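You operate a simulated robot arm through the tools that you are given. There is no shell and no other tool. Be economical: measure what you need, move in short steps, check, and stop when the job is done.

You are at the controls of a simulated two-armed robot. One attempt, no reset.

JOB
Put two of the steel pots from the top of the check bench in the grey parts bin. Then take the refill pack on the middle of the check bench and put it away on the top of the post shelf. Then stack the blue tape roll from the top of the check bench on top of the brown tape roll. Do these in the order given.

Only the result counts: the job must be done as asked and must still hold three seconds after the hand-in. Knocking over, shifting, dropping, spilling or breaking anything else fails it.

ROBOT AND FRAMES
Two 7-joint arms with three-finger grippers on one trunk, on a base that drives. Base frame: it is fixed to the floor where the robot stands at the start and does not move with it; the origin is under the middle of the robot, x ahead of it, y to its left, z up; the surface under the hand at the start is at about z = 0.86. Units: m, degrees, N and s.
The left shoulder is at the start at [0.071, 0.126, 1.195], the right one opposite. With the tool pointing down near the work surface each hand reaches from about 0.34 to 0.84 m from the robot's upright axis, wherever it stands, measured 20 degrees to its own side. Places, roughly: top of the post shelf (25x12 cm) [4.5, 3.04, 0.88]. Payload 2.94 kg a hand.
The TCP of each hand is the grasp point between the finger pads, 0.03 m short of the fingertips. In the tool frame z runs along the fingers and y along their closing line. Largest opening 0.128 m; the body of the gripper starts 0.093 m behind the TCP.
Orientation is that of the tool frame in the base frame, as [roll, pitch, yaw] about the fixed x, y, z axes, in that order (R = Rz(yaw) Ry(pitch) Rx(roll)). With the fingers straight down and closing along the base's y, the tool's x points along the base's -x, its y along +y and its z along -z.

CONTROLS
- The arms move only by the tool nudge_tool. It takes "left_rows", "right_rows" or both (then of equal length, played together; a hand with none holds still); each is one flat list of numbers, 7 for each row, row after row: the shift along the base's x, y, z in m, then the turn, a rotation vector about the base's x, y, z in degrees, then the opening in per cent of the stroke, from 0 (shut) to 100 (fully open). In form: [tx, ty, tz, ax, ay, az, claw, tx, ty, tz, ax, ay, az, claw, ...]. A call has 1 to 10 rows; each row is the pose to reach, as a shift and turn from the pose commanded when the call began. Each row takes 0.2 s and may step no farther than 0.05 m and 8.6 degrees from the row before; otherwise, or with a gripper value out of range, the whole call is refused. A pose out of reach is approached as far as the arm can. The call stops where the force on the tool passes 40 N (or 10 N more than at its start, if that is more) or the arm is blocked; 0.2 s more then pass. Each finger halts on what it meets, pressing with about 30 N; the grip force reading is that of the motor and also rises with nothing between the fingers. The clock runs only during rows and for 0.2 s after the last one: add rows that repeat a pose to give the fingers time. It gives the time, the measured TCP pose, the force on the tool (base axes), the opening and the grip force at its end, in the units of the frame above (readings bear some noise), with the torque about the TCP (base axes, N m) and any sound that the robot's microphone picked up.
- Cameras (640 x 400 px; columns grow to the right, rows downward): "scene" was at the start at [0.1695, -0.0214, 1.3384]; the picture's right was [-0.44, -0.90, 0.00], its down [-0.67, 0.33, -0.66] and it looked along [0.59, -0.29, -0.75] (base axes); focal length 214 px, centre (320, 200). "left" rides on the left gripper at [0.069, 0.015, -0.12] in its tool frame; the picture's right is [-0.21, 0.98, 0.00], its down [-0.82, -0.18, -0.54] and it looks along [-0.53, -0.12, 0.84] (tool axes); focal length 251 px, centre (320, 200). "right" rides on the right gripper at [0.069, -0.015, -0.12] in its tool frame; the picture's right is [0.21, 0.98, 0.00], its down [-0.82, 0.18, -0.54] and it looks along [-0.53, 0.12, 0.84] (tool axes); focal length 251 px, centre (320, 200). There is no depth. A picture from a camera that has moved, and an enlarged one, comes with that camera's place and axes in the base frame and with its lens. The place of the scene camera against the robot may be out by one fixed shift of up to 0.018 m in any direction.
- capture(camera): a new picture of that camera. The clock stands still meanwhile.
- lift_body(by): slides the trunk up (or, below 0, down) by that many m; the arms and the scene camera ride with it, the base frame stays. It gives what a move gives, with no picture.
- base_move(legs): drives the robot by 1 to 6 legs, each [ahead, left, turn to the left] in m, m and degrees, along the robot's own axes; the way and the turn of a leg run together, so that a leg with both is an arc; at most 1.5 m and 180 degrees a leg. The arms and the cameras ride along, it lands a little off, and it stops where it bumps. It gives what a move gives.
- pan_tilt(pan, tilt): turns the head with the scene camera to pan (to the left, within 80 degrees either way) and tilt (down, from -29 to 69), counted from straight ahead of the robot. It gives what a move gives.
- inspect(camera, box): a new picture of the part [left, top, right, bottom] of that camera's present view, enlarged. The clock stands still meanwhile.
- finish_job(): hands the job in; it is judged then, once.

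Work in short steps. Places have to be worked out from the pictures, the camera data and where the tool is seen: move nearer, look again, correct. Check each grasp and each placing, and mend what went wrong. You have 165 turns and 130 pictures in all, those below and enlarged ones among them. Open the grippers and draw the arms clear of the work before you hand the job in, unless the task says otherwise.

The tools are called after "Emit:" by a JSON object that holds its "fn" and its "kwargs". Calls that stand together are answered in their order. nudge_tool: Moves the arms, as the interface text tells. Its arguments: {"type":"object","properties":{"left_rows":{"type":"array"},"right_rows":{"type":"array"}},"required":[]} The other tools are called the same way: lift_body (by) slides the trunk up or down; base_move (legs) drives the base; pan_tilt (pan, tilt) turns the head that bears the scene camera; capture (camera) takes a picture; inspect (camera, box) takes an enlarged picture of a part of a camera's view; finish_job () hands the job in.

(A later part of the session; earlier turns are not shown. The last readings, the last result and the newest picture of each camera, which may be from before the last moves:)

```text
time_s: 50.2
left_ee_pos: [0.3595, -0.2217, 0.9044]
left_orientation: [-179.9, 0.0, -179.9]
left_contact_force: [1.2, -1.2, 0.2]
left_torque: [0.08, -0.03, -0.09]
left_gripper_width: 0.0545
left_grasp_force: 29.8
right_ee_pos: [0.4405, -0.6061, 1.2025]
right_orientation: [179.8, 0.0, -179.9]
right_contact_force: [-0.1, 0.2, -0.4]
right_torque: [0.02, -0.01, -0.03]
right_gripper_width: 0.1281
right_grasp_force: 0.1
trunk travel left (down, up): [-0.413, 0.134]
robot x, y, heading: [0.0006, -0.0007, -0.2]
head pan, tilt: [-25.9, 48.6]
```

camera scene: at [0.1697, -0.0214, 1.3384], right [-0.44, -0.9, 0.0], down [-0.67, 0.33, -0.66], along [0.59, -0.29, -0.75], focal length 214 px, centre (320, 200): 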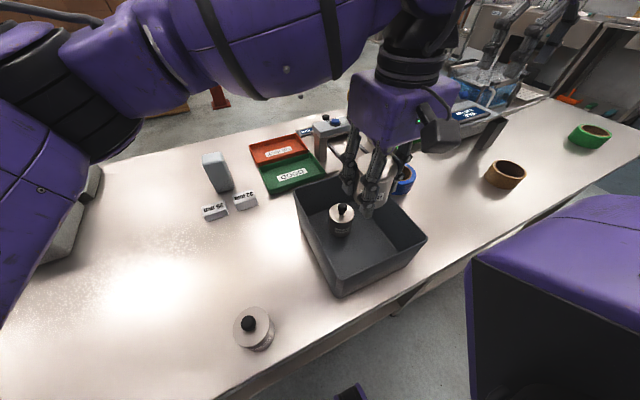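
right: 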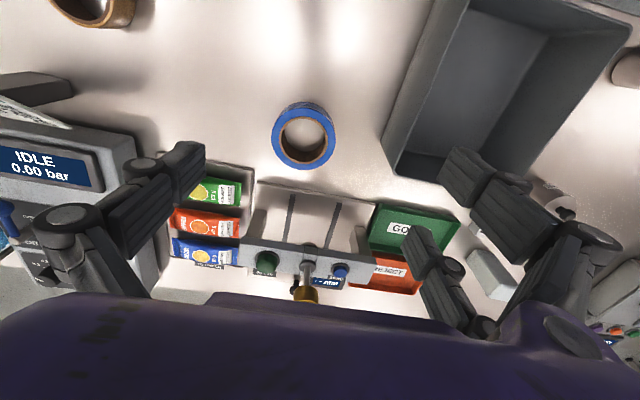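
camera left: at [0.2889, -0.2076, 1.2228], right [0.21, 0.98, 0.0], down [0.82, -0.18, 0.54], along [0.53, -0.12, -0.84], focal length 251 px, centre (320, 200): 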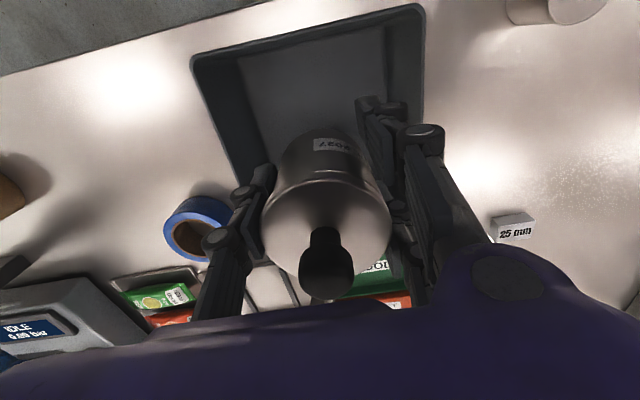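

Contact has just begun (weight gone). Slightly further, then release, rise and check.

Emit:
{"fn": "nudge_tool", "kwargs": {"left_rows": [0, 0, -0.003, 0, 0, 0, 25, 0, 0, -0.003, 0, 0, 0, 46, 0, 0, -0.001, 0, 0, 0, 60, 0, 0, 0, 0, 0, 0, 72, 0, 0, 0.03, 0, 0, 0, 72, 0, 0, 0.065, 0, 0, 0, 72, 0, 0, 0.095, 0, 0, 0, 72]}}

Emit:
{"fn": "inspect", "kwargs": {"camera": "left", "box": [210, 60, 450, 280]}}

```text
time_s: 51.8
left_ee_pos: [0.3599, -0.2208, 1.0007]
left_orientation: [-180.0, 0.0, -179.8]
left_contact_force: [0.2, -0.4, 0.3]
left_torque: [0.01, -0.03, -0.01]
left_gripper_width: 0.0922
left_grasp_force: 0.1
right_ee_pos: [0.4381, -0.6054, 1.2013]
right_orientation: [180.0, 0.0, -180.0]
right_contact_force: [0.6, -0.5, 0.6]
right_torque: [-0.03, -0.02, 0.01]
right_gripper_width: 0.1283
right_grasp_force: 0.2
trunk travel left (down, up): [-0.413, 0.134]
robot x, y, heading: [0.0021, -0.0, -0.1]
head pan, tilt: [-25.9, 48.6]
```

```text
1.82 times, centred on (330, 170) of left
camera zoom: at [0.2892, -0.207, 1.1205], right [0.21, 0.98, 0.0], down [0.82, -0.18, 0.54], along [0.53, -0.12, -0.84], focal length 457 px, centre (302, 254)
```

zoom: 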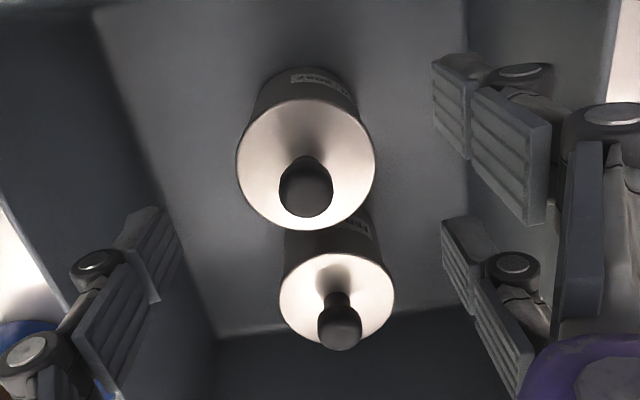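

No snap on this release, so I press this lid home around the knob.

Emit:
{"fn": "nudge_tool", "kwargs": {"left_rows": [0.002, -0.001, 0, 0, 0, 0, 45, 0.002, -0.001, 0, 0, 0, 0, 22, 0.002, -0.001, -0.015, 0, 0, 0, 22, 0.002, -0.001, -0.028, 0, 0, 0, 22, 0.002, -0.001, -0.034, 0, 0, 0, 22, 0.002, -0.001, -0.038, 0, 0, 0, 22, 0.002, -0.001, -0.041, 0, 0, 0, 22, 0.002, -0.001, -0.044, 0, 0, 0, 22, 0.002, -0.001, -0.047, 0, 0, 0, 22]}}

```text
time_s: 53.5
left_ee_pos: [0.3613, -0.2251, 0.9615]
left_orientation: [-179.3, 0.3, -179.9]
left_contact_force: [0.9, -3.8, 10.7]
left_torque: [-0.08, -0.29, 0.08]
left_gripper_width: 0.008
left_grasp_force: 9.5
right_ee_pos: [0.439, -0.6049, 1.2015]
right_orientation: [179.9, 0.0, 180.0]
right_contact_force: [-0.3, -1.0, -0.3]
right_torque: [-0.01, 0.0, 0.01]
right_gripper_width: 0.128
right_grasp_force: 0.0
trunk travel left (down, up): [-0.413, 0.134]
robot x, y, heading: [0.0033, -0.0, -0.1]
head pan, tilt: [-25.9, 48.6]
stopped in row 8 (left hand): the force on the tool passed its limit at 45 N (the readings are from after the stop); the commanded pose is now the measured one
```

The push passed the limit and the fingers got forced together. I back off and look.

Emit:
{"fn": "nudge_tool", "kwargs": {"left_rows": [0, 0.002, 0.003, 0, 0, 0, 22, 0, 0.002, 0.02, 0, 0, 0, 25, 0, 0.002, 0.05, 0, 0, 0, 40]}}

Emit:
{"fn": "inspect", "kwargs": {"camera": "left", "box": [230, 50, 410, 210]}}

Emit:
{"fn": "inspect", "kwargs": {"camera": "scene", "box": [300, 170, 430, 290]}}

```text
time_s: 54.3
left_ee_pos: [0.3602, -0.2218, 1.0113]
left_orientation: [-179.7, 0.2, -179.9]
left_contact_force: [-0.1, 0.2, 0.3]
left_torque: [-0.01, -0.01, 0.01]
left_gripper_width: 0.0514
left_grasp_force: 0.0
right_ee_pos: [0.4374, -0.6051, 1.2022]
right_orientation: [-180.0, 0.1, -180.0]
right_contact_force: [-0.1, 0.1, -0.3]
right_torque: [-0.02, -0.01, -0.01]
right_gripper_width: 0.1283
right_grasp_force: 0.1
trunk travel left (down, up): [-0.413, 0.134]
robot x, y, heading: [0.0004, -0.0004, 0.1]
head pan, tilt: [-25.9, 48.6]
heard: snap
```

```text
2.50 times, centred on (320, 130) of left
camera zoom: at [0.29, -0.2075, 1.1301], right [0.21, 0.98, 0.0], down [0.82, -0.18, 0.54], along [0.53, -0.12, -0.84], focal length 629 px, centre (320, 375)
```

zoom: 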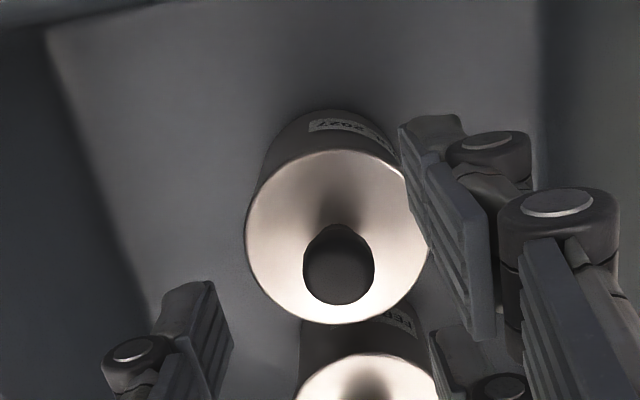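

```text
3.33 times, centred on (365, 230) of scene
camera zoom: at [0.1689, -0.0211, 1.3384], right [-0.44, -0.9, 0.0], down [-0.67, 0.33, -0.66], along [0.59, -0.29, -0.75], focal length 715 px, centre (170, 100)
```

zoom: 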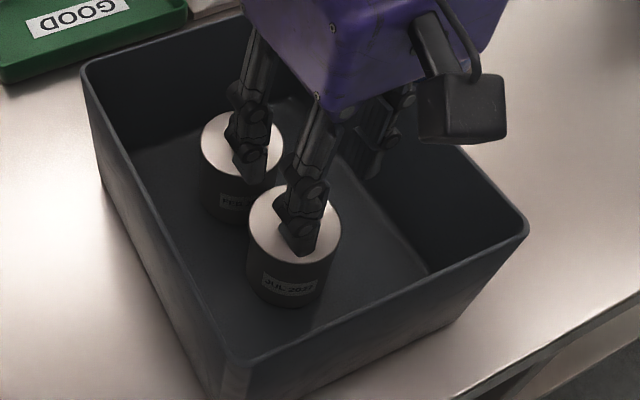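

Snap on release: the lid is flush and both pots stand closed in the bin. I raise the left arm clear, then back away to look for the refill pack on the bench's middle level.

Emit:
{"fn": "nudge_tool", "kwargs": {"left_rows": [0, 0, 0.05, 0, 0, 0, 60, 0, 0, 0.1, 0, 0, 0, 80, 0.01, 0.04, 0.15, 0, 0, 0, 100, 0.02, 0.09, 0.19, 0, 0, 0, 100, 0.03, 0.14, 0.19, 0, 0, 0, 100, 0.04, 0.19, 0.19, 0, 0, 0, 100, 0.04, 0.24, 0.19, 0, 0, 0, 100, 0.04, 0.29, 0.19, 0, 0, 0, 100]}}

Emit:
{"fn": "base_move", "kwargs": {"legs": [[-0.9, 0, 0]]}}

Emit:
{"fn": "pan_tilt", "kwargs": {"pan": 0, "tilt": 35}}

Emit:
{"fn": "capture", "kwargs": {"camera": "scene"}}

```text
refused: row 3 steps farther than a row can; nothing moved
```

```text
time_s: 59.0
left_ee_pos: [-0.5219, -0.2251, 1.0097]
left_orientation: [-179.8, 0.2, -178.6]
left_contact_force: [-1.2, 0.6, -0.1]
left_torque: [0.02, 0.0, -0.02]
left_gripper_width: 0.0508
left_grasp_force: 0.0
right_ee_pos: [-0.4336, -0.6053, 1.2017]
right_orientation: [179.9, 0.0, -178.7]
right_contact_force: [-0.6, 0.6, -1.1]
right_torque: [0.0, 0.02, -0.03]
right_gripper_width: 0.128
right_grasp_force: 0.0
trunk travel left (down, up): [-0.413, 0.134]
robot x, y, heading: [-0.8878, -0.0117, 1.4]
head pan, tilt: [-25.9, 48.6]
```

```text
time_s: 59.9
left_ee_pos: [-0.522, -0.2251, 1.0104]
left_orientation: [-179.7, 0.2, -178.5]
left_contact_force: [-0.4, -0.5, 1.2]
left_torque: [0.0, -0.02, 0.01]
left_gripper_width: 0.0512
left_grasp_force: 0.1
right_ee_pos: [-0.4349, -0.6057, 1.2025]
right_orientation: [-179.9, 0.0, -178.7]
right_contact_force: [0.5, -0.2, 0.0]
right_torque: [-0.03, 0.0, 0.02]
right_gripper_width: 0.1281
right_grasp_force: 0.1
trunk travel left (down, up): [-0.413, 0.134]
robot x, y, heading: [-0.8882, -0.0088, 1.3]
head pan, tilt: [0.0, 35.0]
```

```text
61 pictures are left
camera scene: at [-0.7, 0.0072, 1.3582], right [0.02, -1.0, 0.0], down [-0.57, -0.01, -0.82], along [0.82, 0.02, -0.57], focal length 214 px, centre (320, 200)
```

scene: 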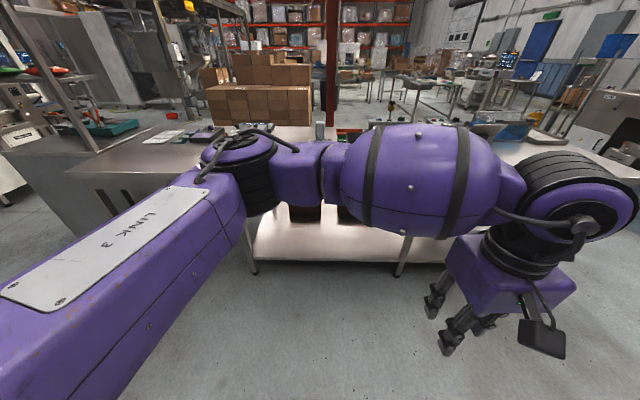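

The arm row was refused, and the base backed with the hand low over the bin; I must check the bin. First move the left arm out of view.

Emit:
{"fn": "nudge_tool", "kwargs": {"left_rows": [0, 0.02, 0.04, 0, 0, 0, 60, 0, 0.04, 0.08, 0, 0, 0, 80, 0, 0.07, 0.115, 0, 0, 0, 100, 0, 0.105, 0.15, 0, 0, 0, 100, 0, 0.145, 0.175, 0, 0, 0, 100, 0, 0.19, 0.19, 0, 0, 0, 100, 0, 0.235, 0.19, 0, 0, 0, 100, 0, 0.28, 0.19, 0, 0, 0, 100, 0, 0.325, 0.19, 0, 0, 0, 100, 0, 0.37, 0.19, 0, 0, 0, 100]}}

Emit:
{"fn": "capture", "kwargs": {"camera": "scene"}}

```text
time_s: 62.0
left_ee_pos: [-0.5224, 0.148, 1.2001]
left_orientation: [-179.7, 0.2, -178.5]
left_contact_force: [-0.3, 0.5, 0.4]
left_torque: [-0.05, -0.01, -0.02]
left_gripper_width: 0.1278
left_grasp_force: 0.0
right_ee_pos: [-0.4363, -0.6026, 1.2037]
right_orientation: [-179.9, 0.0, -178.6]
right_contact_force: [0.0, -0.6, 0.3]
right_torque: [0.0, 0.01, 0.02]
right_gripper_width: 0.1277
right_grasp_force: 0.0
trunk travel left (down, up): [-0.413, 0.134]
robot x, y, heading: [-0.8874, -0.0106, 1.5]
head pan, tilt: [0.0, 35.0]
```

```text
60 pictures are left
camera scene: at [-0.701, 0.0092, 1.3584], right [0.02, -1.0, 0.0], down [-0.57, -0.01, -0.82], along [0.82, 0.02, -0.57], focal length 214 px, centre (320, 200)
```

scene: 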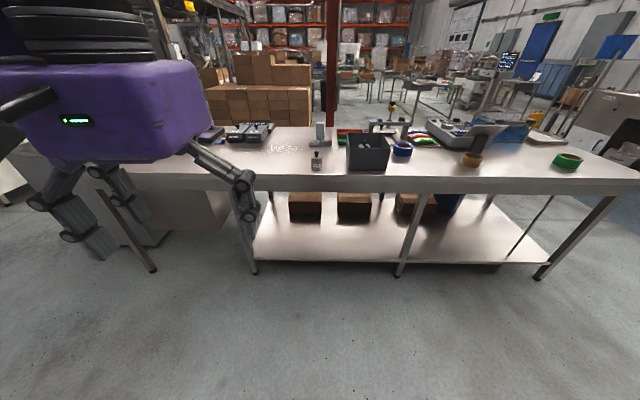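

The bin looks in place. I zoom at the bench's top and lower shelf.

Emit:
{"fn": "inspect", "kwargs": {"camera": "scene", "box": [280, 95, 500, 235]}}

Emit:
{"fn": "inspect", "kwargs": {"camera": "scene", "box": [400, 90, 640, 240]}}

```text
2.86 times, centred on (390, 165) of scene
camera zoom: at [-0.701, 0.0092, 1.3584], right [0.02, -1.0, 0.0], down [-0.57, -0.01, -0.82], along [0.82, 0.02, -0.57], focal length 613 px, centre (120, 300)
```

zoom: 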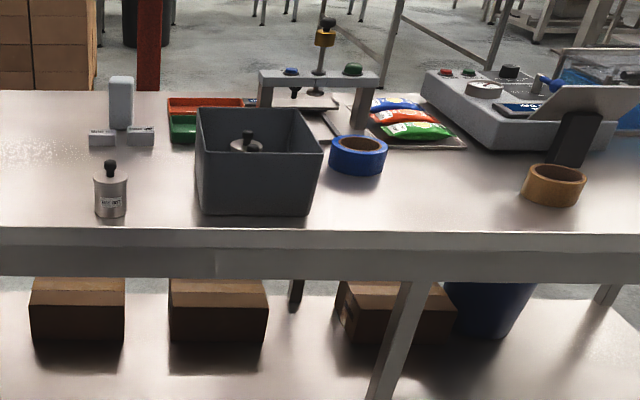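

```text
2.67 times, centred on (520, 165) of scene
camera zoom: at [-0.701, 0.0092, 1.3584], right [0.02, -1.0, 0.0], down [-0.57, -0.01, -0.82], along [0.82, 0.02, -0.57], focal length 572 px, centre (-213, 293)
```

zoom: 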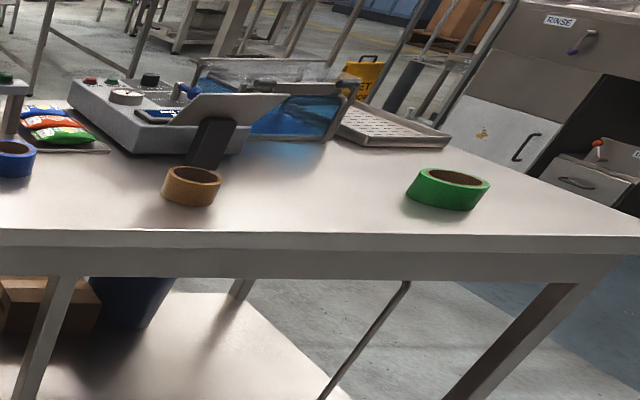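

The bin and pots are fine. I lower the trunk to look at the bench's under-shelf for a refill pack.

Emit:
{"fn": "lift_body", "kwargs": {"by": -0.4}}

Emit:
{"fn": "pan_tilt", "kwargs": {"pan": -15, "tilt": 20}}

Emit:
{"fn": "capture", "kwargs": {"camera": "scene"}}

```text
time_s: 64.8
left_ee_pos: [-0.5166, 0.1485, 0.88]
left_orientation: [179.9, -0.1, -178.9]
left_contact_force: [9.3, 0.1, -9.4]
left_torque: [-0.06, 0.13, -0.06]
left_gripper_width: 0.1276
left_grasp_force: 0.0
right_ee_pos: [-0.432, -0.6056, 0.8826]
right_orientation: [180.0, -0.5, -178.6]
right_contact_force: [-0.3, -0.4, 0.8]
right_torque: [-0.01, 0.0, 0.01]
right_gripper_width: 0.1281
right_grasp_force: 0.0
trunk travel left (down, up): [-0.098, 0.449]
robot x, y, heading: [-0.8871, -0.0123, 1.1]
head pan, tilt: [0.0, 35.0]
stopped: the force on the tool passed its limit at 54 N (the readings are from after the stop); the commanded pose is now the measured one
```

```text
time_s: 65.5
left_ee_pos: [-0.5159, 0.1471, 0.8807]
left_orientation: [179.9, -0.2, -178.8]
left_contact_force: [50.2, 3.0, 7.1]
left_torque: [-0.33, 7.46, -0.83]
left_gripper_width: 0.1283
left_grasp_force: 0.1
right_ee_pos: [-0.4315, -0.6052, 0.8836]
right_orientation: [180.0, -0.4, -178.8]
right_contact_force: [0.6, 0.2, 0.1]
right_torque: [0.05, 0.0, 0.01]
right_gripper_width: 0.128
right_grasp_force: 0.0
trunk travel left (down, up): [-0.098, 0.449]
robot x, y, heading: [-0.8856, -0.0112, 1.4]
head pan, tilt: [-15.0, 20.0]
```

```text
57 pictures are left
camera scene: at [-0.595, 0.0117, 1.0412], right [0.05, -1.0, 0.0], down [-0.38, -0.02, -0.92], along [0.92, 0.04, -0.38], focal length 214 px, centre (320, 200)
```

scene: 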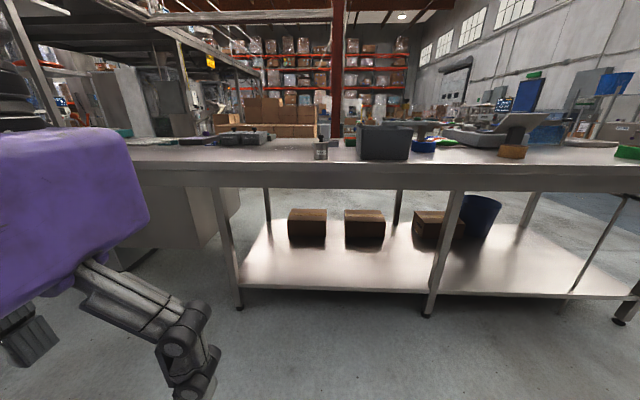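

The left arm touched something low (50 N), so I raise the trunk straight back. The under-shelf holds only boxes, so the pack must be on the bench top.

Emit:
{"fn": "lift_body", "kwargs": {"by": 0.32}}

```text
time_s: 68.7
left_ee_pos: [-0.5174, 0.1466, 1.2005]
left_orientation: [179.9, -0.1, -178.9]
left_contact_force: [0.4, -0.6, 0.8]
left_torque: [-0.02, -0.02, 0.0]
left_gripper_width: 0.1276
left_grasp_force: 0.0
right_ee_pos: [-0.4321, -0.6051, 1.203]
right_orientation: [-180.0, -0.5, -178.7]
right_contact_force: [-0.4, 0.3, 0.1]
right_torque: [0.01, -0.02, 0.0]
right_gripper_width: 0.1281
right_grasp_force: 0.1
trunk travel left (down, up): [-0.418, 0.129]
robot x, y, heading: [-0.889, -0.0114, 1.1]
head pan, tilt: [-15.0, 20.0]
```

Back to normal. I drive to stand in front of the tray with the packs (about [0.74, −0.6]), staying at y ≈ −0.42.

Emit:
{"fn": "base_move", "kwargs": {"legs": [[0, -0.41, -1.1], [0.87, 0, 0]]}}

Emit:
{"fn": "pan_tilt", "kwargs": {"pan": -15, "tilt": 45}}

Emit:
{"fn": "capture", "kwargs": {"camera": "scene"}}

Emit:
{"fn": "capture", "kwargs": {"camera": "left"}}

```text
time_s: 77.0
left_ee_pos: [0.3501, -0.288, 1.2027]
left_orientation: [179.9, -0.2, 179.2]
left_contact_force: [0.3, 0.4, 0.1]
left_torque: [0.01, 0.01, 0.01]
left_gripper_width: 0.1279
left_grasp_force: 0.0
right_ee_pos: [0.4118, -1.0437, 1.2035]
right_orientation: [180.0, -0.3, 179.4]
right_contact_force: [-0.6, -1.4, 0.4]
right_torque: [0.0, -0.01, -0.01]
right_gripper_width: 0.128
right_grasp_force: 0.1
trunk travel left (down, up): [-0.418, 0.129]
robot x, y, heading: [-0.0215, -0.433, -0.6]
head pan, tilt: [-15.0, 20.0]
```

```text
time_s: 77.9
left_ee_pos: [0.3506, -0.2891, 1.2022]
left_orientation: [179.9, -0.1, 179.3]
left_contact_force: [0.1, 0.7, 0.2]
left_torque: [0.01, 0.0, 0.03]
left_gripper_width: 0.1277
left_grasp_force: 0.0
right_ee_pos: [0.4113, -1.0427, 1.2029]
right_orientation: [180.0, -0.3, 179.3]
right_contact_force: [0.2, 0.4, 0.5]
right_torque: [-0.01, 0.01, -0.02]
right_gripper_width: 0.128
right_grasp_force: 0.0
trunk travel left (down, up): [-0.418, 0.129]
robot x, y, heading: [-0.0275, -0.4326, -0.3]
head pan, tilt: [-15.0, 45.0]
```

```text
56 pictures are left
camera scene: at [0.1511, -0.4433, 1.3492], right [-0.27, -0.96, 0.0], down [-0.68, 0.19, -0.71], along [0.68, -0.19, -0.71], focal length 214 px, centre (320, 200)
```

scene: 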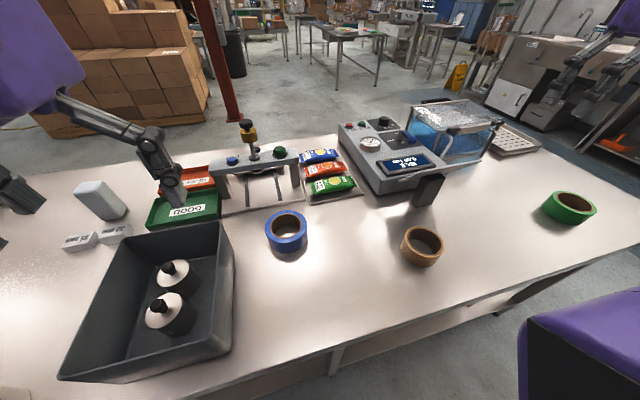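

```text
55 pictures are left
camera left: at [0.2811, -0.2734, 1.3216], right [0.23, 0.97, 0.0], down [0.82, -0.19, 0.54], along [0.53, -0.12, -0.84], focal length 251 px, centre (320, 200)
```

left: 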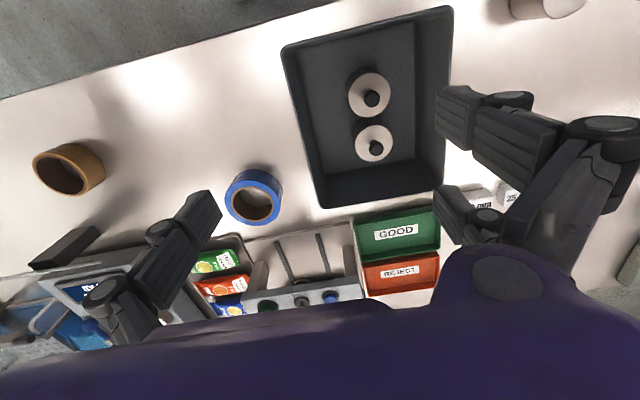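

I read the packs' labels.

Emit:
{"fn": "inspect", "kwargs": {"camera": "scene", "box": [285, 135, 370, 210]}}

Emit:
{"fn": "inspect", "kwargs": {"camera": "scene", "box": [60, 100, 320, 240]}}

```text
5.33 times, centred on (328, 172) of scene
camera zoom: at [0.1511, -0.4433, 1.3492], right [-0.27, -0.96, 0.0], down [-0.68, 0.19, -0.71], along [0.68, -0.19, -0.71], focal length 1144 px, centre (280, 347)
```

zoom: 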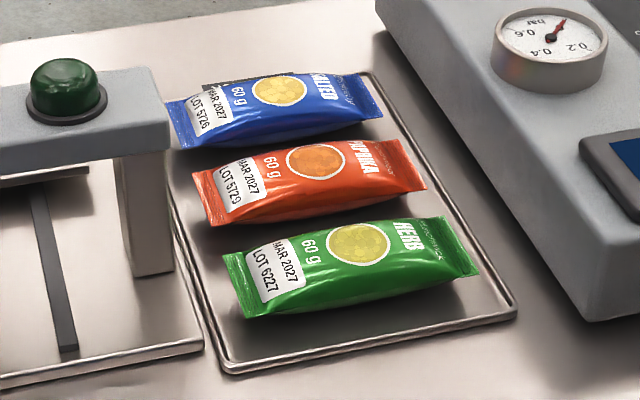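

```text
2.46 times, centred on (190, 170) of scene
camera zoom: at [0.1511, -0.4433, 1.3492], right [-0.27, -0.96, 0.0], down [-0.68, 0.19, -0.71], along [0.68, -0.19, -0.71], focal length 528 px, centre (640, 274)
```

zoom: 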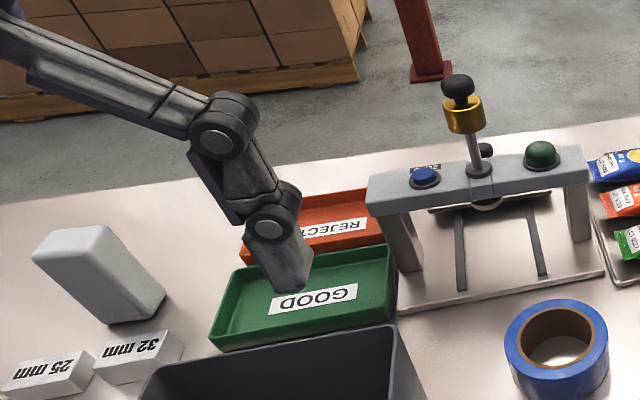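

Those are crisp bags (SALTED, PAPRIKA, HERB), fixed in a "to check" tray. The plain pale rounded pack standing at about [0.735, 0.03] fits "refill pack"; I move left for a closer look.

Emit:
{"fn": "base_move", "kwargs": {"legs": [[0, 0.35, 0.4]]}}

Emit:
{"fn": "nudge_tool", "kwargs": {"left_rows": [0.045, 0, -0.01, 0, 0, 0, 100, 0.09, 0, -0.02, 0, 0, 0, 100, 0.135, 0, -0.03, 0, 0, 0, 100, 0.18, 0, -0.04, 0, 0, 0, 100, 0.22, 0, -0.05, 0, 0, 0, 100]}}

Emit:
{"fn": "capture", "kwargs": {"camera": "left"}}

Emit:
{"fn": "pan_tilt", "kwargs": {"pan": 15, "tilt": 40}}

Emit:
{"fn": "capture", "kwargs": {"camera": "scene"}}

```text
time_s: 81.5
left_ee_pos: [0.3542, 0.0584, 1.2017]
left_orientation: [179.9, -0.1, 179.3]
left_contact_force: [0.5, 0.4, -0.3]
left_torque: [-0.01, -0.02, -0.01]
left_gripper_width: 0.1281
left_grasp_force: 0.0
right_ee_pos: [0.4151, -0.6972, 1.2033]
right_orientation: [180.0, -0.3, 179.5]
right_contact_force: [-0.3, 0.5, 0.1]
right_torque: [0.06, -0.01, 0.0]
right_gripper_width: 0.1281
right_grasp_force: 0.0
trunk travel left (down, up): [-0.418, 0.129]
robot x, y, heading: [-0.0267, -0.0872, -0.2]
head pan, tilt: [-15.0, 45.0]
```

```text
time_s: 82.7
left_ee_pos: [0.576, 0.0565, 1.1527]
left_orientation: [179.8, -0.2, 179.3]
left_contact_force: [0.8, 0.3, 0.0]
left_torque: [0.03, 0.03, -0.01]
left_gripper_width: 0.1281
left_grasp_force: 0.1
right_ee_pos: [0.4167, -0.6982, 1.2029]
right_orientation: [180.0, -0.5, 179.5]
right_contact_force: [0.0, -1.3, 0.0]
right_torque: [0.02, 0.0, 0.01]
right_gripper_width: 0.1279
right_grasp_force: 0.0
trunk travel left (down, up): [-0.418, 0.129]
robot x, y, heading: [-0.0241, -0.0859, -0.4]
head pan, tilt: [-15.0, 45.0]
```

```text
52 pictures are left
camera left: at [0.5071, 0.0716, 1.272], right [0.23, 0.97, 0.0], down [0.82, -0.19, 0.54], along [0.52, -0.12, -0.84], focal length 251 px, centre (320, 200)
```

left: 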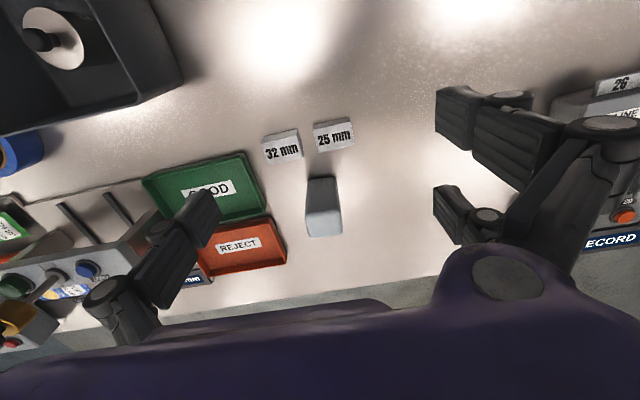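

```text
time_s: 83.7
left_ee_pos: [0.5744, 0.0562, 1.1513]
left_orientation: [180.0, 0.0, 179.3]
left_contact_force: [0.2, 0.1, -0.9]
left_torque: [-0.03, 0.04, 0.02]
left_gripper_width: 0.1282
left_grasp_force: 0.0
right_ee_pos: [0.4165, -0.6973, 1.2044]
right_orientation: [-179.9, -0.4, 179.5]
right_contact_force: [-0.9, -0.4, 0.0]
right_torque: [0.02, -0.03, 0.01]
right_gripper_width: 0.1278
right_grasp_force: 0.0
trunk travel left (down, up): [-0.418, 0.129]
robot x, y, heading: [-0.0186, -0.088, -0.3]
head pan, tilt: [15.0, 40.0]
```

```text
51 pictures are left
camera scene: at [0.1588, -0.0547, 1.3563], right [0.25, -0.97, 0.0], down [-0.62, -0.16, -0.77], along [0.74, 0.19, -0.64], focal length 214 px, centre (320, 200)
```

scene: 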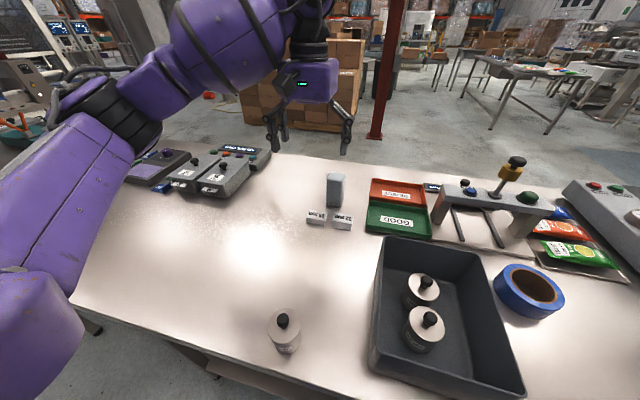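

The pack stands alone mid-bench, about 5.5×5×10.7 cm, centre ≈ [0.742, 0.024], top ≈ 0.967, turned about −8°. I move the left hand above it.

Emit:
{"fn": "nudge_tool", "kwargs": {"left_rows": [0.042, -0.008, 0, 0, 0, -4, 85, 0.084, -0.016, 0, 0, 0, -8, 72, 0.126, -0.024, -0.02, 0, 0, -8, 72, 0.167, -0.032, -0.05, 0, 0, -8, 72]}}

Emit:
{"fn": "capture", "kwargs": {"camera": "left"}}

```text
refused: row 4 steps farther than a row can; nothing moved
```

```text
50 pictures are left
camera left: at [0.5054, 0.0718, 1.2728], right [0.23, 0.97, 0.0], down [0.82, -0.19, 0.54], along [0.53, -0.12, -0.84], focal length 251 px, centre (320, 200)
```

left: 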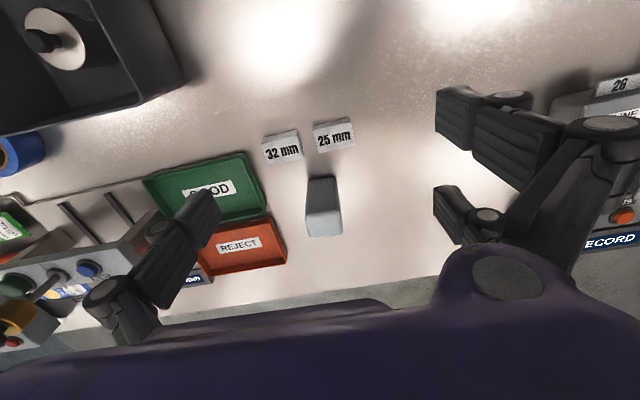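

Step too large; I resend with smaller steps.

Emit:
{"fn": "nudge_tool", "kwargs": {"left_rows": [0.042, -0.008, 0, 0, 0, -4, 85, 0.084, -0.016, 0, 0, 0, -8, 72, 0.126, -0.024, -0.015, 0, 0, -8, 72, 0.155, -0.03, -0.035, 0, 0, -8, 72, 0.167, -0.032, -0.05, 0, 0, -8, 72]}}

```text
time_s: 84.9
left_ee_pos: [0.7396, 0.0242, 1.0999]
left_orientation: [179.9, -0.1, 171.3]
left_contact_force: [0.4, -0.9, 0.9]
left_torque: [0.0, -0.02, 0.01]
left_gripper_width: 0.0921
left_grasp_force: 0.1
right_ee_pos: [0.4145, -0.6977, 1.2033]
right_orientation: [-180.0, -0.4, 179.5]
right_contact_force: [0.1, 0.0, 0.3]
right_torque: [-0.01, 0.02, 0.01]
right_gripper_width: 0.1279
right_grasp_force: 0.1
trunk travel left (down, up): [-0.418, 0.129]
robot x, y, heading: [-0.0212, -0.0848, -0.7]
head pan, tilt: [15.0, 40.0]
```

Emit:
{"fn": "capture", "kwargs": {"camera": "left"}}

```text
49 pictures are left
camera left: at [0.6737, 0.0478, 1.2208], right [0.36, 0.93, 0.0], down [0.79, -0.3, 0.54], along [0.5, -0.19, -0.84], focal length 251 px, centre (320, 200)
```

left: 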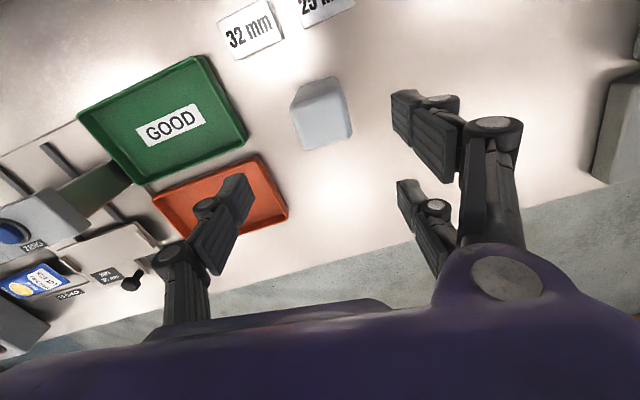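

The pack is aligned with the hand within 2–3°. I descend around it.

Emit:
{"fn": "nudge_tool", "kwargs": {"left_rows": [0, 0.003, -0.04, 0, 0, -2, 72, 0, 0.003, -0.08, 0, 0, -2, 72, 0, 0.003, -0.12, 0, 0, -2, 72, 0, 0.003, -0.155, 0, 0, -2, 72, 0, 0.003, -0.185, 0, 0, -2, 72]}}

Emit:
{"fn": "capture", "kwargs": {"camera": "left"}}

```text
time_s: 86.1
left_ee_pos: [0.7412, 0.0262, 0.9154]
left_orientation: [179.9, -0.1, 169.3]
left_contact_force: [0.4, -0.3, 0.2]
left_torque: [-0.03, 0.03, 0.01]
left_gripper_width: 0.0921
left_grasp_force: 0.1
right_ee_pos: [0.415, -0.6976, 1.2038]
right_orientation: [180.0, -0.4, 179.5]
right_contact_force: [0.2, -0.4, -0.1]
right_torque: [-0.01, 0.04, 0.0]
right_gripper_width: 0.1281
right_grasp_force: 0.1
trunk travel left (down, up): [-0.418, 0.129]
robot x, y, heading: [-0.0187, -0.084, -0.4]
head pan, tilt: [15.0, 40.0]
```

```text
48 pictures are left
camera left: at [0.6753, 0.0537, 1.0358], right [0.39, 0.92, 0.0], down [0.77, -0.33, 0.54], along [0.5, -0.21, -0.84], focal length 251 px, centre (320, 200)
```

left: 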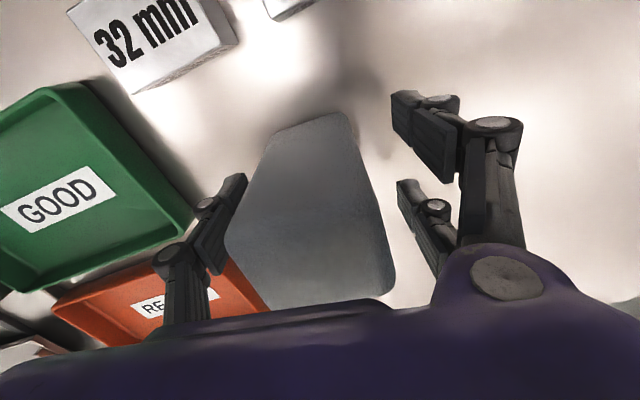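

The pack is centred between the fingers. I close in steps.

Emit:
{"fn": "nudge_tool", "kwargs": {"left_rows": [0, 0, 0, 0, 0, 0, 60, 0, 0, 0, 0, 0, 0, 50, 0, 0, 0, 0, 0, 0, 44, 0, 0, 0, 0, 0, 0, 38, 0, 0, 0, 0, 0, 0, 34, 0, 0, 0, 0, 0, 0, 30, 0, 0, 0, 0, 0, 0, 30]}}

```text
time_s: 87.7
left_ee_pos: [0.7405, 0.0269, 0.917]
left_orientation: [179.9, -0.1, 169.3]
left_contact_force: [0.3, -0.6, 1.4]
left_torque: [0.04, -0.01, 0.03]
left_gripper_width: 0.0555
left_grasp_force: 30.5
right_ee_pos: [0.4148, -0.6977, 1.2049]
right_orientation: [-180.0, -0.4, 179.5]
right_contact_force: [0.3, 0.4, 0.4]
right_torque: [-0.02, -0.02, -0.03]
right_gripper_width: 0.128
right_grasp_force: 0.1
trunk travel left (down, up): [-0.418, 0.129]
robot x, y, heading: [-0.0205, -0.0892, -0.5]
head pan, tilt: [15.0, 40.0]
```

Held at 55.5 mm. I lift gently and check.

Emit:
{"fn": "nudge_tool", "kwargs": {"left_rows": [0, 0, 0.015, 0, 0, 0, 28, 0, 0, 0.04, 0, 0, 0, 28, 0, 0, 0.075, 0, 0, 0, 28, 0, 0, 0.11, 0, 0, 0, 28, 0, 0, 0.15, 0, 0, 0, 28, 0, 0, 0.19, 0, 0, 0, 28, 0, 0, 0.23, 0, 0, 0, 28, 0, 0, 0.26, 0, 0, 0, 28]}}

Emit:
{"fn": "capture", "kwargs": {"camera": "left"}}

```text
time_s: 89.5
left_ee_pos: [0.7386, 0.0299, 1.1777]
left_orientation: [179.9, -0.1, 169.3]
left_contact_force: [-0.7, 0.4, -3.4]
left_torque: [0.02, 0.01, -0.02]
left_gripper_width: 0.0555
left_grasp_force: 29.9
right_ee_pos: [0.4157, -0.6971, 1.2032]
right_orientation: [-180.0, -0.4, 179.5]
right_contact_force: [0.0, 0.0, -0.2]
right_torque: [0.01, -0.02, 0.04]
right_gripper_width: 0.1281
right_grasp_force: 0.1
trunk travel left (down, up): [-0.418, 0.129]
robot x, y, heading: [-0.0206, -0.088, -0.5]
head pan, tilt: [15.0, 40.0]
```

```text
47 pictures are left
camera left: at [0.6734, 0.0559, 1.2982], right [0.39, 0.92, 0.0], down [0.77, -0.33, 0.54], along [0.5, -0.21, -0.84], focal length 251 px, centre (320, 200)
```

left: 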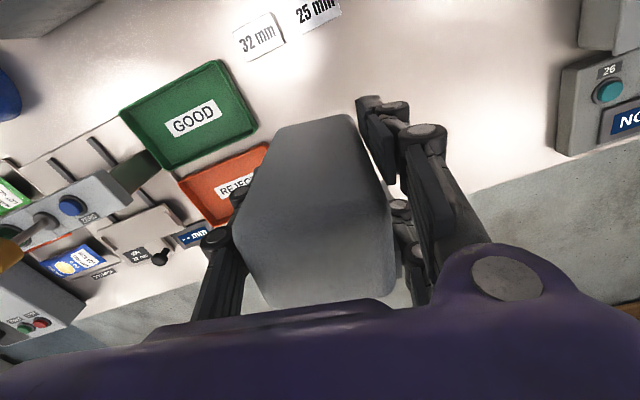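

The pack is held firmly (≈0.35 kg). I draw the arm in, then back away and survey the route.

Emit:
{"fn": "nudge_tool", "kwargs": {"left_rows": [-0.04, 0.01, 0.01, 0, 0, 0, 28, -0.08, 0.02, 0.02, 0, 0, 0, 28, -0.12, 0.03, 0.03, 0, 0, 0, 28, -0.16, 0.04, 0.03, 0, 0, 0, 28, -0.2, 0.05, 0.03, 0, 0, 0, 28, -0.24, 0.06, 0.03, 0, 0, 0, 28, -0.27, 0.065, 0.03, 0, 0, 0, 28, -0.3, 0.07, 0.03, 0, 0, 0, 28]}}

Emit:
{"fn": "base_move", "kwargs": {"legs": [[-0.8, 0, 0.5]]}}

Emit:
{"fn": "pan_tilt", "kwargs": {"pan": 45, "tilt": 15}}

Emit:
{"fn": "capture", "kwargs": {"camera": "scene"}}

```text
time_s: 91.3
left_ee_pos: [0.4404, 0.1016, 1.2054]
left_orientation: [179.9, -0.1, 169.3]
left_contact_force: [0.5, -0.3, -2.3]
left_torque: [0.03, -0.02, 0.01]
left_gripper_width: 0.0556
left_grasp_force: 30.3
right_ee_pos: [0.4147, -0.6982, 1.2049]
right_orientation: [180.0, -0.5, 179.6]
right_contact_force: [-0.2, 0.3, 0.2]
right_torque: [-0.02, -0.05, 0.03]
right_gripper_width: 0.1281
right_grasp_force: 0.2
trunk travel left (down, up): [-0.418, 0.129]
robot x, y, heading: [-0.0197, -0.0851, -0.4]
head pan, tilt: [15.0, 40.0]
```

```text
time_s: 95.6
left_ee_pos: [-0.3562, 0.1102, 1.2053]
left_orientation: [180.0, -0.1, 170.1]
left_contact_force: [0.4, 0.6, -3.4]
left_torque: [0.02, -0.02, -0.02]
left_gripper_width: 0.0553
left_grasp_force: 30.0
right_ee_pos: [-0.3705, -0.6897, 1.2029]
right_orientation: [179.9, -0.5, -179.7]
right_contact_force: [0.6, -0.2, -0.3]
right_torque: [0.0, 0.01, -0.01]
right_gripper_width: 0.1281
right_grasp_force: 0.0
trunk travel left (down, up): [-0.418, 0.129]
robot x, y, heading: [-0.8178, -0.0873, 0.4]
head pan, tilt: [15.0, 40.0]
```

```text
time_s: 96.5
left_ee_pos: [-0.3564, 0.1099, 1.2063]
left_orientation: [179.9, -0.2, 170.2]
left_contact_force: [1.3, -1.1, -2.7]
left_torque: [-0.03, -0.03, -0.01]
left_gripper_width: 0.0555
left_grasp_force: 30.5
right_ee_pos: [-0.3699, -0.6898, 1.204]
right_orientation: [179.9, -0.5, -179.7]
right_contact_force: [-0.1, 0.8, 0.4]
right_torque: [0.01, -0.01, -0.01]
right_gripper_width: 0.1279
right_grasp_force: 0.1
trunk travel left (down, up): [-0.418, 0.129]
robot x, y, heading: [-0.8169, -0.0836, -0.1]
head pan, tilt: [45.0, 15.0]
```

```text
46 pictures are left
camera scene: at [-0.652, -0.0063, 1.3958], right [0.71, -0.7, 0.0], down [-0.18, -0.18, -0.97], along [0.68, 0.69, -0.26], focal length 214 px, centre (320, 200)
```

scene: 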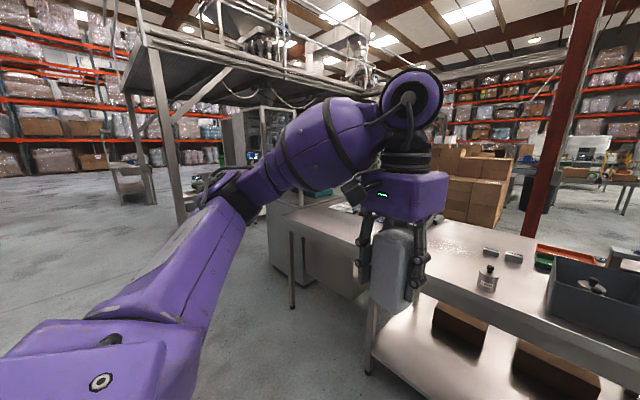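

The shelf's direction (≈30° left) is hidden behind my own arm. I turn the base left for a clear view.

Emit:
{"fn": "base_move", "kwargs": {"legs": [[-0.2, 0, 55]]}}

Emit:
{"fn": "pan_tilt", "kwargs": {"pan": -25, "tilt": 10}}

Emit:
{"fn": "capture", "kwargs": {"camera": "scene"}}

```text
time_s: 99.3
left_ee_pos: [-0.8784, 0.312, 1.2061]
left_orientation: [179.9, -0.1, -135.4]
left_contact_force: [0.6, 0.1, -2.8]
left_torque: [-0.04, -0.01, 0.01]
left_gripper_width: 0.0555
left_grasp_force: 30.3
right_ee_pos: [-0.2353, -0.1633, 1.2039]
right_orientation: [179.9, -0.6, -125.2]
right_contact_force: [-0.3, 0.5, 0.4]
right_torque: [0.01, -0.02, 0.0]
right_gripper_width: 0.1279
right_grasp_force: 0.0
trunk travel left (down, up): [-0.418, 0.129]
robot x, y, heading: [-0.9869, -0.1724, 55.0]
head pan, tilt: [45.0, 15.0]
```

```text
time_s: 100.8
left_ee_pos: [-0.8773, 0.3132, 1.2061]
left_orientation: [180.0, -0.1, -135.4]
left_contact_force: [0.1, -0.8, -3.6]
left_torque: [0.0, 0.01, 0.04]
left_gripper_width: 0.0555
left_grasp_force: 29.7
right_ee_pos: [-0.2367, -0.1641, 1.2041]
right_orientation: [179.9, -0.5, -125.3]
right_contact_force: [-0.3, 0.0, -0.1]
right_torque: [0.03, 0.02, 0.0]
right_gripper_width: 0.1281
right_grasp_force: 0.1
trunk travel left (down, up): [-0.418, 0.129]
robot x, y, heading: [-0.9848, -0.1759, 54.7]
head pan, tilt: [-25.0, 10.0]
```

```text
45 pictures are left
camera scene: at [-0.8517, -0.03, 1.404], right [0.5, -0.87, 0.0], down [-0.15, -0.09, -0.98], along [0.85, 0.49, -0.17], focal length 214 px, centre (320, 200)
```

scene: 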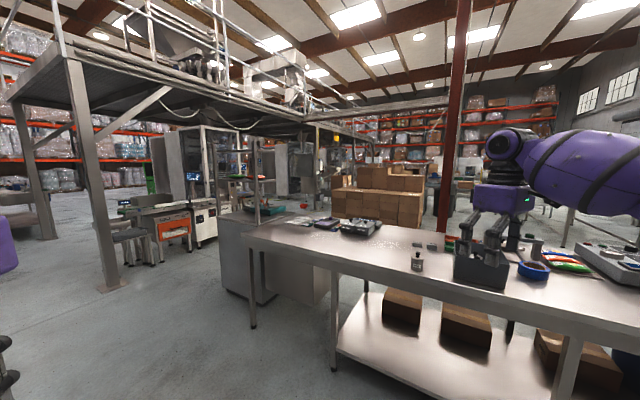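

The shelf should be near pixel (320, 181). I enlarge that region.

Emit:
{"fn": "inspect", "kwargs": {"camera": "scene", "box": [180, 110, 400, 250]}}

```text
2.86 times, centred on (290, 180) of scene
camera zoom: at [-0.8517, -0.03, 1.404], right [0.5, -0.87, 0.0], down [-0.15, -0.09, -0.98], along [0.85, 0.49, -0.17], focal length 613 px, centre (406, 257)
```

zoom: 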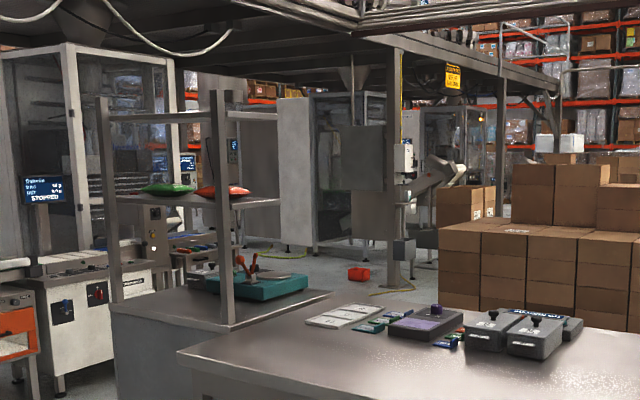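

The small shelf is on the mezzanine post at about (4.5, 3.1). I tuck the right arm in and drive left (+y) to look down the aisle along +x.

Emit:
{"fn": "nudge_tool", "kwargs": {"right_rows": [-0.035, 0.025, 0, 0, 0, 0, 100, -0.07, 0.05, 0, 0, 0, 0, 100, -0.105, 0.075, 0, 0, 0, 0, 100, -0.14, 0.1, 0, 0, 0, 0, 100, -0.175, 0.125, 0, 0, 0, 0, 100, -0.21, 0.15, 0, 0, 0, 0, 100, -0.24, 0.17, 0, 0, 0, 0, 100]}}

Emit:
{"fn": "base_move", "kwargs": {"legs": [[0, 0, 35], [1.3, 0, 0], [1.1, 0, 0], [0, 0, -75]]}}

Emit:
{"fn": "pan_tilt", "kwargs": {"pan": -15, "tilt": 15}}

Emit:
{"fn": "capture", "kwargs": {"camera": "scene"}}

```text
time_s: 102.3
left_ee_pos: [-0.8788, 0.3142, 1.2053]
left_orientation: [179.9, -0.1, -135.4]
left_contact_force: [0.4, 0.8, -3.1]
left_torque: [0.0, -0.03, -0.02]
left_gripper_width: 0.0556
left_grasp_force: 30.2
right_ee_pos: [-0.4774, 0.0085, 1.2013]
right_orientation: [-180.0, -0.5, -125.3]
right_contact_force: [0.1, 0.3, -0.8]
right_torque: [0.01, -0.06, -0.02]
right_gripper_width: 0.128
right_grasp_force: 0.0
trunk travel left (down, up): [-0.418, 0.129]
robot x, y, heading: [-0.9868, -0.1749, 54.5]
head pan, tilt: [-25.0, 10.0]
```

```text
time_s: 119.0
left_ee_pos: [-0.5055, 2.5188, 1.2061]
left_orientation: [180.0, -0.1, -177.5]
left_contact_force: [0.5, 0.0, -3.0]
left_torque: [0.0, 0.0, -0.01]
left_gripper_width: 0.0554
left_grasp_force: 29.9
right_ee_pos: [-0.4119, 2.0244, 1.2017]
right_orientation: [-180.0, -0.4, -167.3]
right_contact_force: [-0.3, 0.1, 0.2]
right_torque: [0.01, 0.01, 0.01]
right_gripper_width: 0.1281
right_grasp_force: 0.1
trunk travel left (down, up): [-0.418, 0.129]
robot x, y, heading: [-0.9145, 2.2352, 12.6]
head pan, tilt: [-25.0, 10.0]
```

```text
time_s: 119.8
left_ee_pos: [-0.5057, 2.5191, 1.2059]
left_orientation: [179.9, -0.2, -177.6]
left_contact_force: [-0.1, -0.3, -3.2]
left_torque: [-0.01, 0.01, -0.03]
left_gripper_width: 0.0555
left_grasp_force: 29.7
right_ee_pos: [-0.4114, 2.0249, 1.2007]
right_orientation: [179.9, -0.5, -167.3]
right_contact_force: [-0.5, 0.1, -0.2]
right_torque: [0.01, 0.03, -0.01]
right_gripper_width: 0.1278
right_grasp_force: 0.1
trunk travel left (down, up): [-0.418, 0.129]
robot x, y, heading: [-0.9105, 2.2298, 12.7]
head pan, tilt: [-15.0, 15.0]
```

```text
43 pictures are left
camera scene: at [-0.7239, 2.262, 1.3959], right [-0.04, -1.0, 0.0], down [-0.26, 0.01, -0.97], along [0.97, -0.04, -0.26], focal length 214 px, centre (320, 200)
```

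scene: 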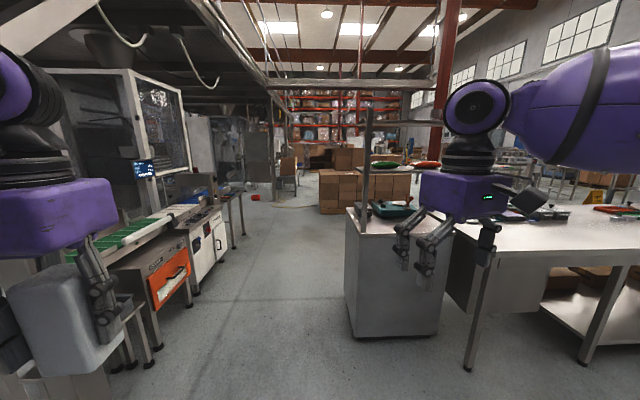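

The aisle between the machines (y≳3.3) and cabinet (y≲1.97) is clear; the post is straight ahead on the left. I drive along y≈2.6.

Emit:
{"fn": "base_move", "kwargs": {"legs": [[0, 0, -12.6], [0, 0.37, 0], [1.4, 0, 0]]}}

```text
time_s: 131.1
left_ee_pos: [0.9886, 2.7697, 1.2059]
left_orientation: [179.9, -0.1, 168.8]
left_contact_force: [-0.7, 0.2, -4.2]
left_torque: [0.04, -0.02, -0.02]
left_gripper_width: 0.0554
left_grasp_force: 29.9
right_ee_pos: [0.9634, 2.2665, 1.2019]
right_orientation: [-179.9, -0.5, 178.9]
right_contact_force: [-0.2, 0.3, 0.3]
right_torque: [0.02, -0.03, 0.01]
right_gripper_width: 0.1277
right_grasp_force: 0.0
trunk travel left (down, up): [-0.418, 0.129]
robot x, y, heading: [0.5274, 2.5838, -1.1]
head pan, tilt: [-15.0, 15.0]
```

Emit:
{"fn": "base_move", "kwargs": {"legs": [[1.3, 0.02, 1.1], [1.2, 0, 0]]}}

Emit:
{"fn": "pan_tilt", "kwargs": {"pan": 10, "tilt": 18}}

Emit:
{"fn": "capture", "kwargs": {"camera": "scene"}}

```text
time_s: 143.4
left_ee_pos: [3.4987, 2.8007, 1.2055]
left_orientation: [179.9, -0.1, 169.8]
left_contact_force: [-0.4, 0.7, -2.7]
left_torque: [0.0, -0.01, -0.02]
left_gripper_width: 0.0556
left_grasp_force: 30.2
right_ee_pos: [3.4826, 2.2998, 1.2014]
right_orientation: [180.0, -0.5, -179.9]
right_contact_force: [0.1, 0.4, 0.3]
right_torque: [0.0, -0.01, -0.02]
right_gripper_width: 0.128
right_grasp_force: 0.2
trunk travel left (down, up): [-0.418, 0.129]
robot x, y, heading: [3.0337, 2.6066, 0.1]
head pan, tilt: [-15.0, 15.0]
```

```text
time_s: 144.3
left_ee_pos: [3.4981, 2.8028, 1.2059]
left_orientation: [179.9, -0.2, 169.9]
left_contact_force: [0.0, 0.0, -2.9]
left_torque: [0.0, -0.01, 0.01]
left_gripper_width: 0.0555
left_grasp_force: 30.0
right_ee_pos: [3.4814, 2.2969, 1.2015]
right_orientation: [180.0, -0.5, -180.0]
right_contact_force: [0.0, -0.1, 1.0]
right_torque: [0.01, -0.04, 0.01]
right_gripper_width: 0.128
right_grasp_force: 0.1
trunk travel left (down, up): [-0.418, 0.129]
robot x, y, heading: [3.0393, 2.6089, 0.0]
head pan, tilt: [10.0, 18.0]
```

```text
42 pictures are left
camera scene: at [3.2277, 2.6377, 1.391], right [0.17, -0.98, 0.0], down [-0.3, -0.05, -0.95], along [0.94, 0.17, -0.31], focal length 214 px, centre (320, 200)
```

scene: 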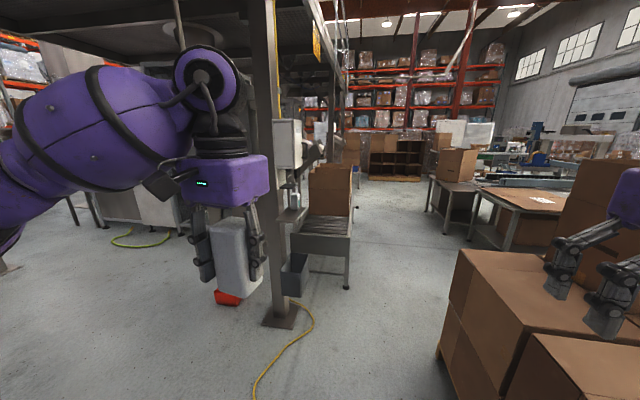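

The shelf is on the post's right side near (292, 212). I zoom in.

Emit:
{"fn": "inspect", "kwargs": {"camera": "scene", "box": [230, 160, 350, 260]}}

```text
4.00 times, centred on (290, 210) of scene
camera zoom: at [3.2277, 2.6377, 1.391], right [0.17, -0.98, 0.0], down [-0.3, -0.05, -0.95], along [0.94, 0.17, -0.31], focal length 858 px, centre (440, 160)
```

zoom: 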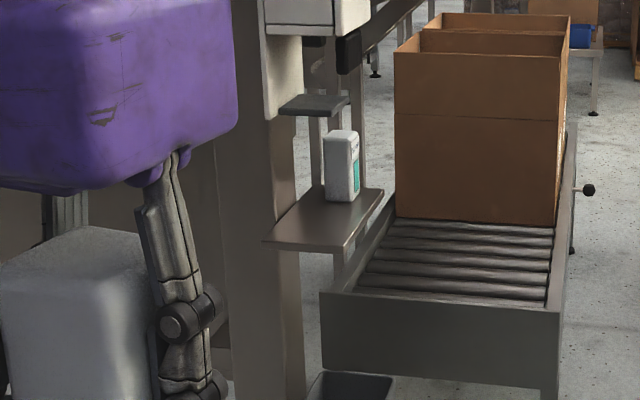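

A similar refill pack already stands on the shelf's back, confirming the item. Shelf ≈ x 4.345–4.60, y 2.98–3.11; there are a bracket and white box above it. I drive nearer, turned toward it, for a better view.

Emit:
{"fn": "base_move", "kwargs": {"legs": [[0.55, -0.15, 0], [0, 0, 40]]}}

Emit:
{"fn": "pan_tilt", "kwargs": {"pan": -15, "tilt": 25}}

Emit:
{"fn": "capture", "kwargs": {"camera": "scene"}}

```text
time_s: 149.4
left_ee_pos: [3.8129, 2.9042, 1.2049]
left_orientation: [179.9, -0.1, -149.6]
left_contact_force: [0.0, -1.2, -3.1]
left_torque: [0.05, 0.0, 0.01]
left_gripper_width: 0.0554
left_grasp_force: 29.7
right_ee_pos: [4.1286, 2.5103, 1.2011]
right_orientation: [179.9, -0.5, -139.5]
right_contact_force: [0.3, -0.5, 0.2]
right_torque: [0.0, -0.02, -0.02]
right_gripper_width: 0.1281
right_grasp_force: 0.1
trunk travel left (down, up): [-0.418, 0.129]
robot x, y, heading: [3.5836, 2.4564, 40.8]
head pan, tilt: [10.0, 18.0]
```

```text
time_s: 150.3
left_ee_pos: [3.8141, 2.9048, 1.2049]
left_orientation: [180.0, -0.1, -149.5]
left_contact_force: [0.4, 0.9, -3.1]
left_torque: [0.01, -0.01, -0.02]
left_gripper_width: 0.0554
left_grasp_force: 29.7
right_ee_pos: [4.1292, 2.5089, 1.2018]
right_orientation: [-180.0, -0.5, -139.3]
right_contact_force: [0.4, 0.2, -0.5]
right_torque: [-0.01, 0.02, 0.03]
right_gripper_width: 0.1281
right_grasp_force: 0.1
trunk travel left (down, up): [-0.418, 0.129]
robot x, y, heading: [3.5881, 2.4602, 40.7]
head pan, tilt: [-15.0, 25.0]
```

```text
40 pictures are left
camera scene: at [3.7448, 2.5788, 1.3797], right [0.43, -0.9, 0.0], down [-0.38, -0.18, -0.91], along [0.82, 0.39, -0.42], focal length 214 px, centre (320, 200)
```

scene: 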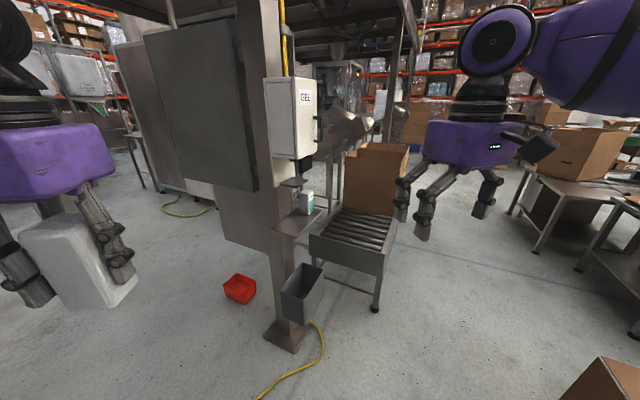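

Emit:
{"fn": "inspect", "kwargs": {"camera": "scene", "box": [240, 60, 360, 260]}}

```text
2.00 times, centred on (300, 160) of scene
camera zoom: at [3.7448, 2.5788, 1.3797], right [0.43, -0.9, 0.0], down [-0.38, -0.18, -0.91], along [0.82, 0.39, -0.42], focal length 429 px, centre (360, 280)
```

zoom: 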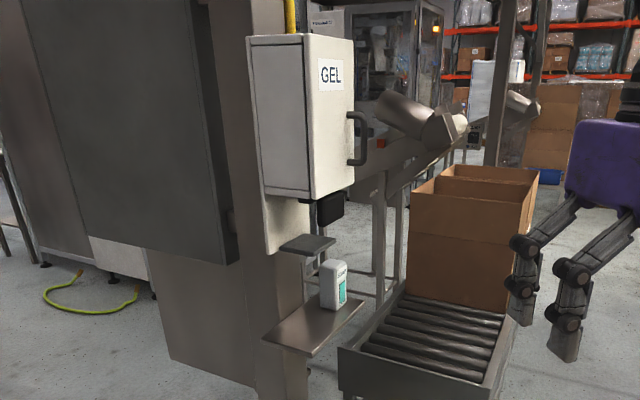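

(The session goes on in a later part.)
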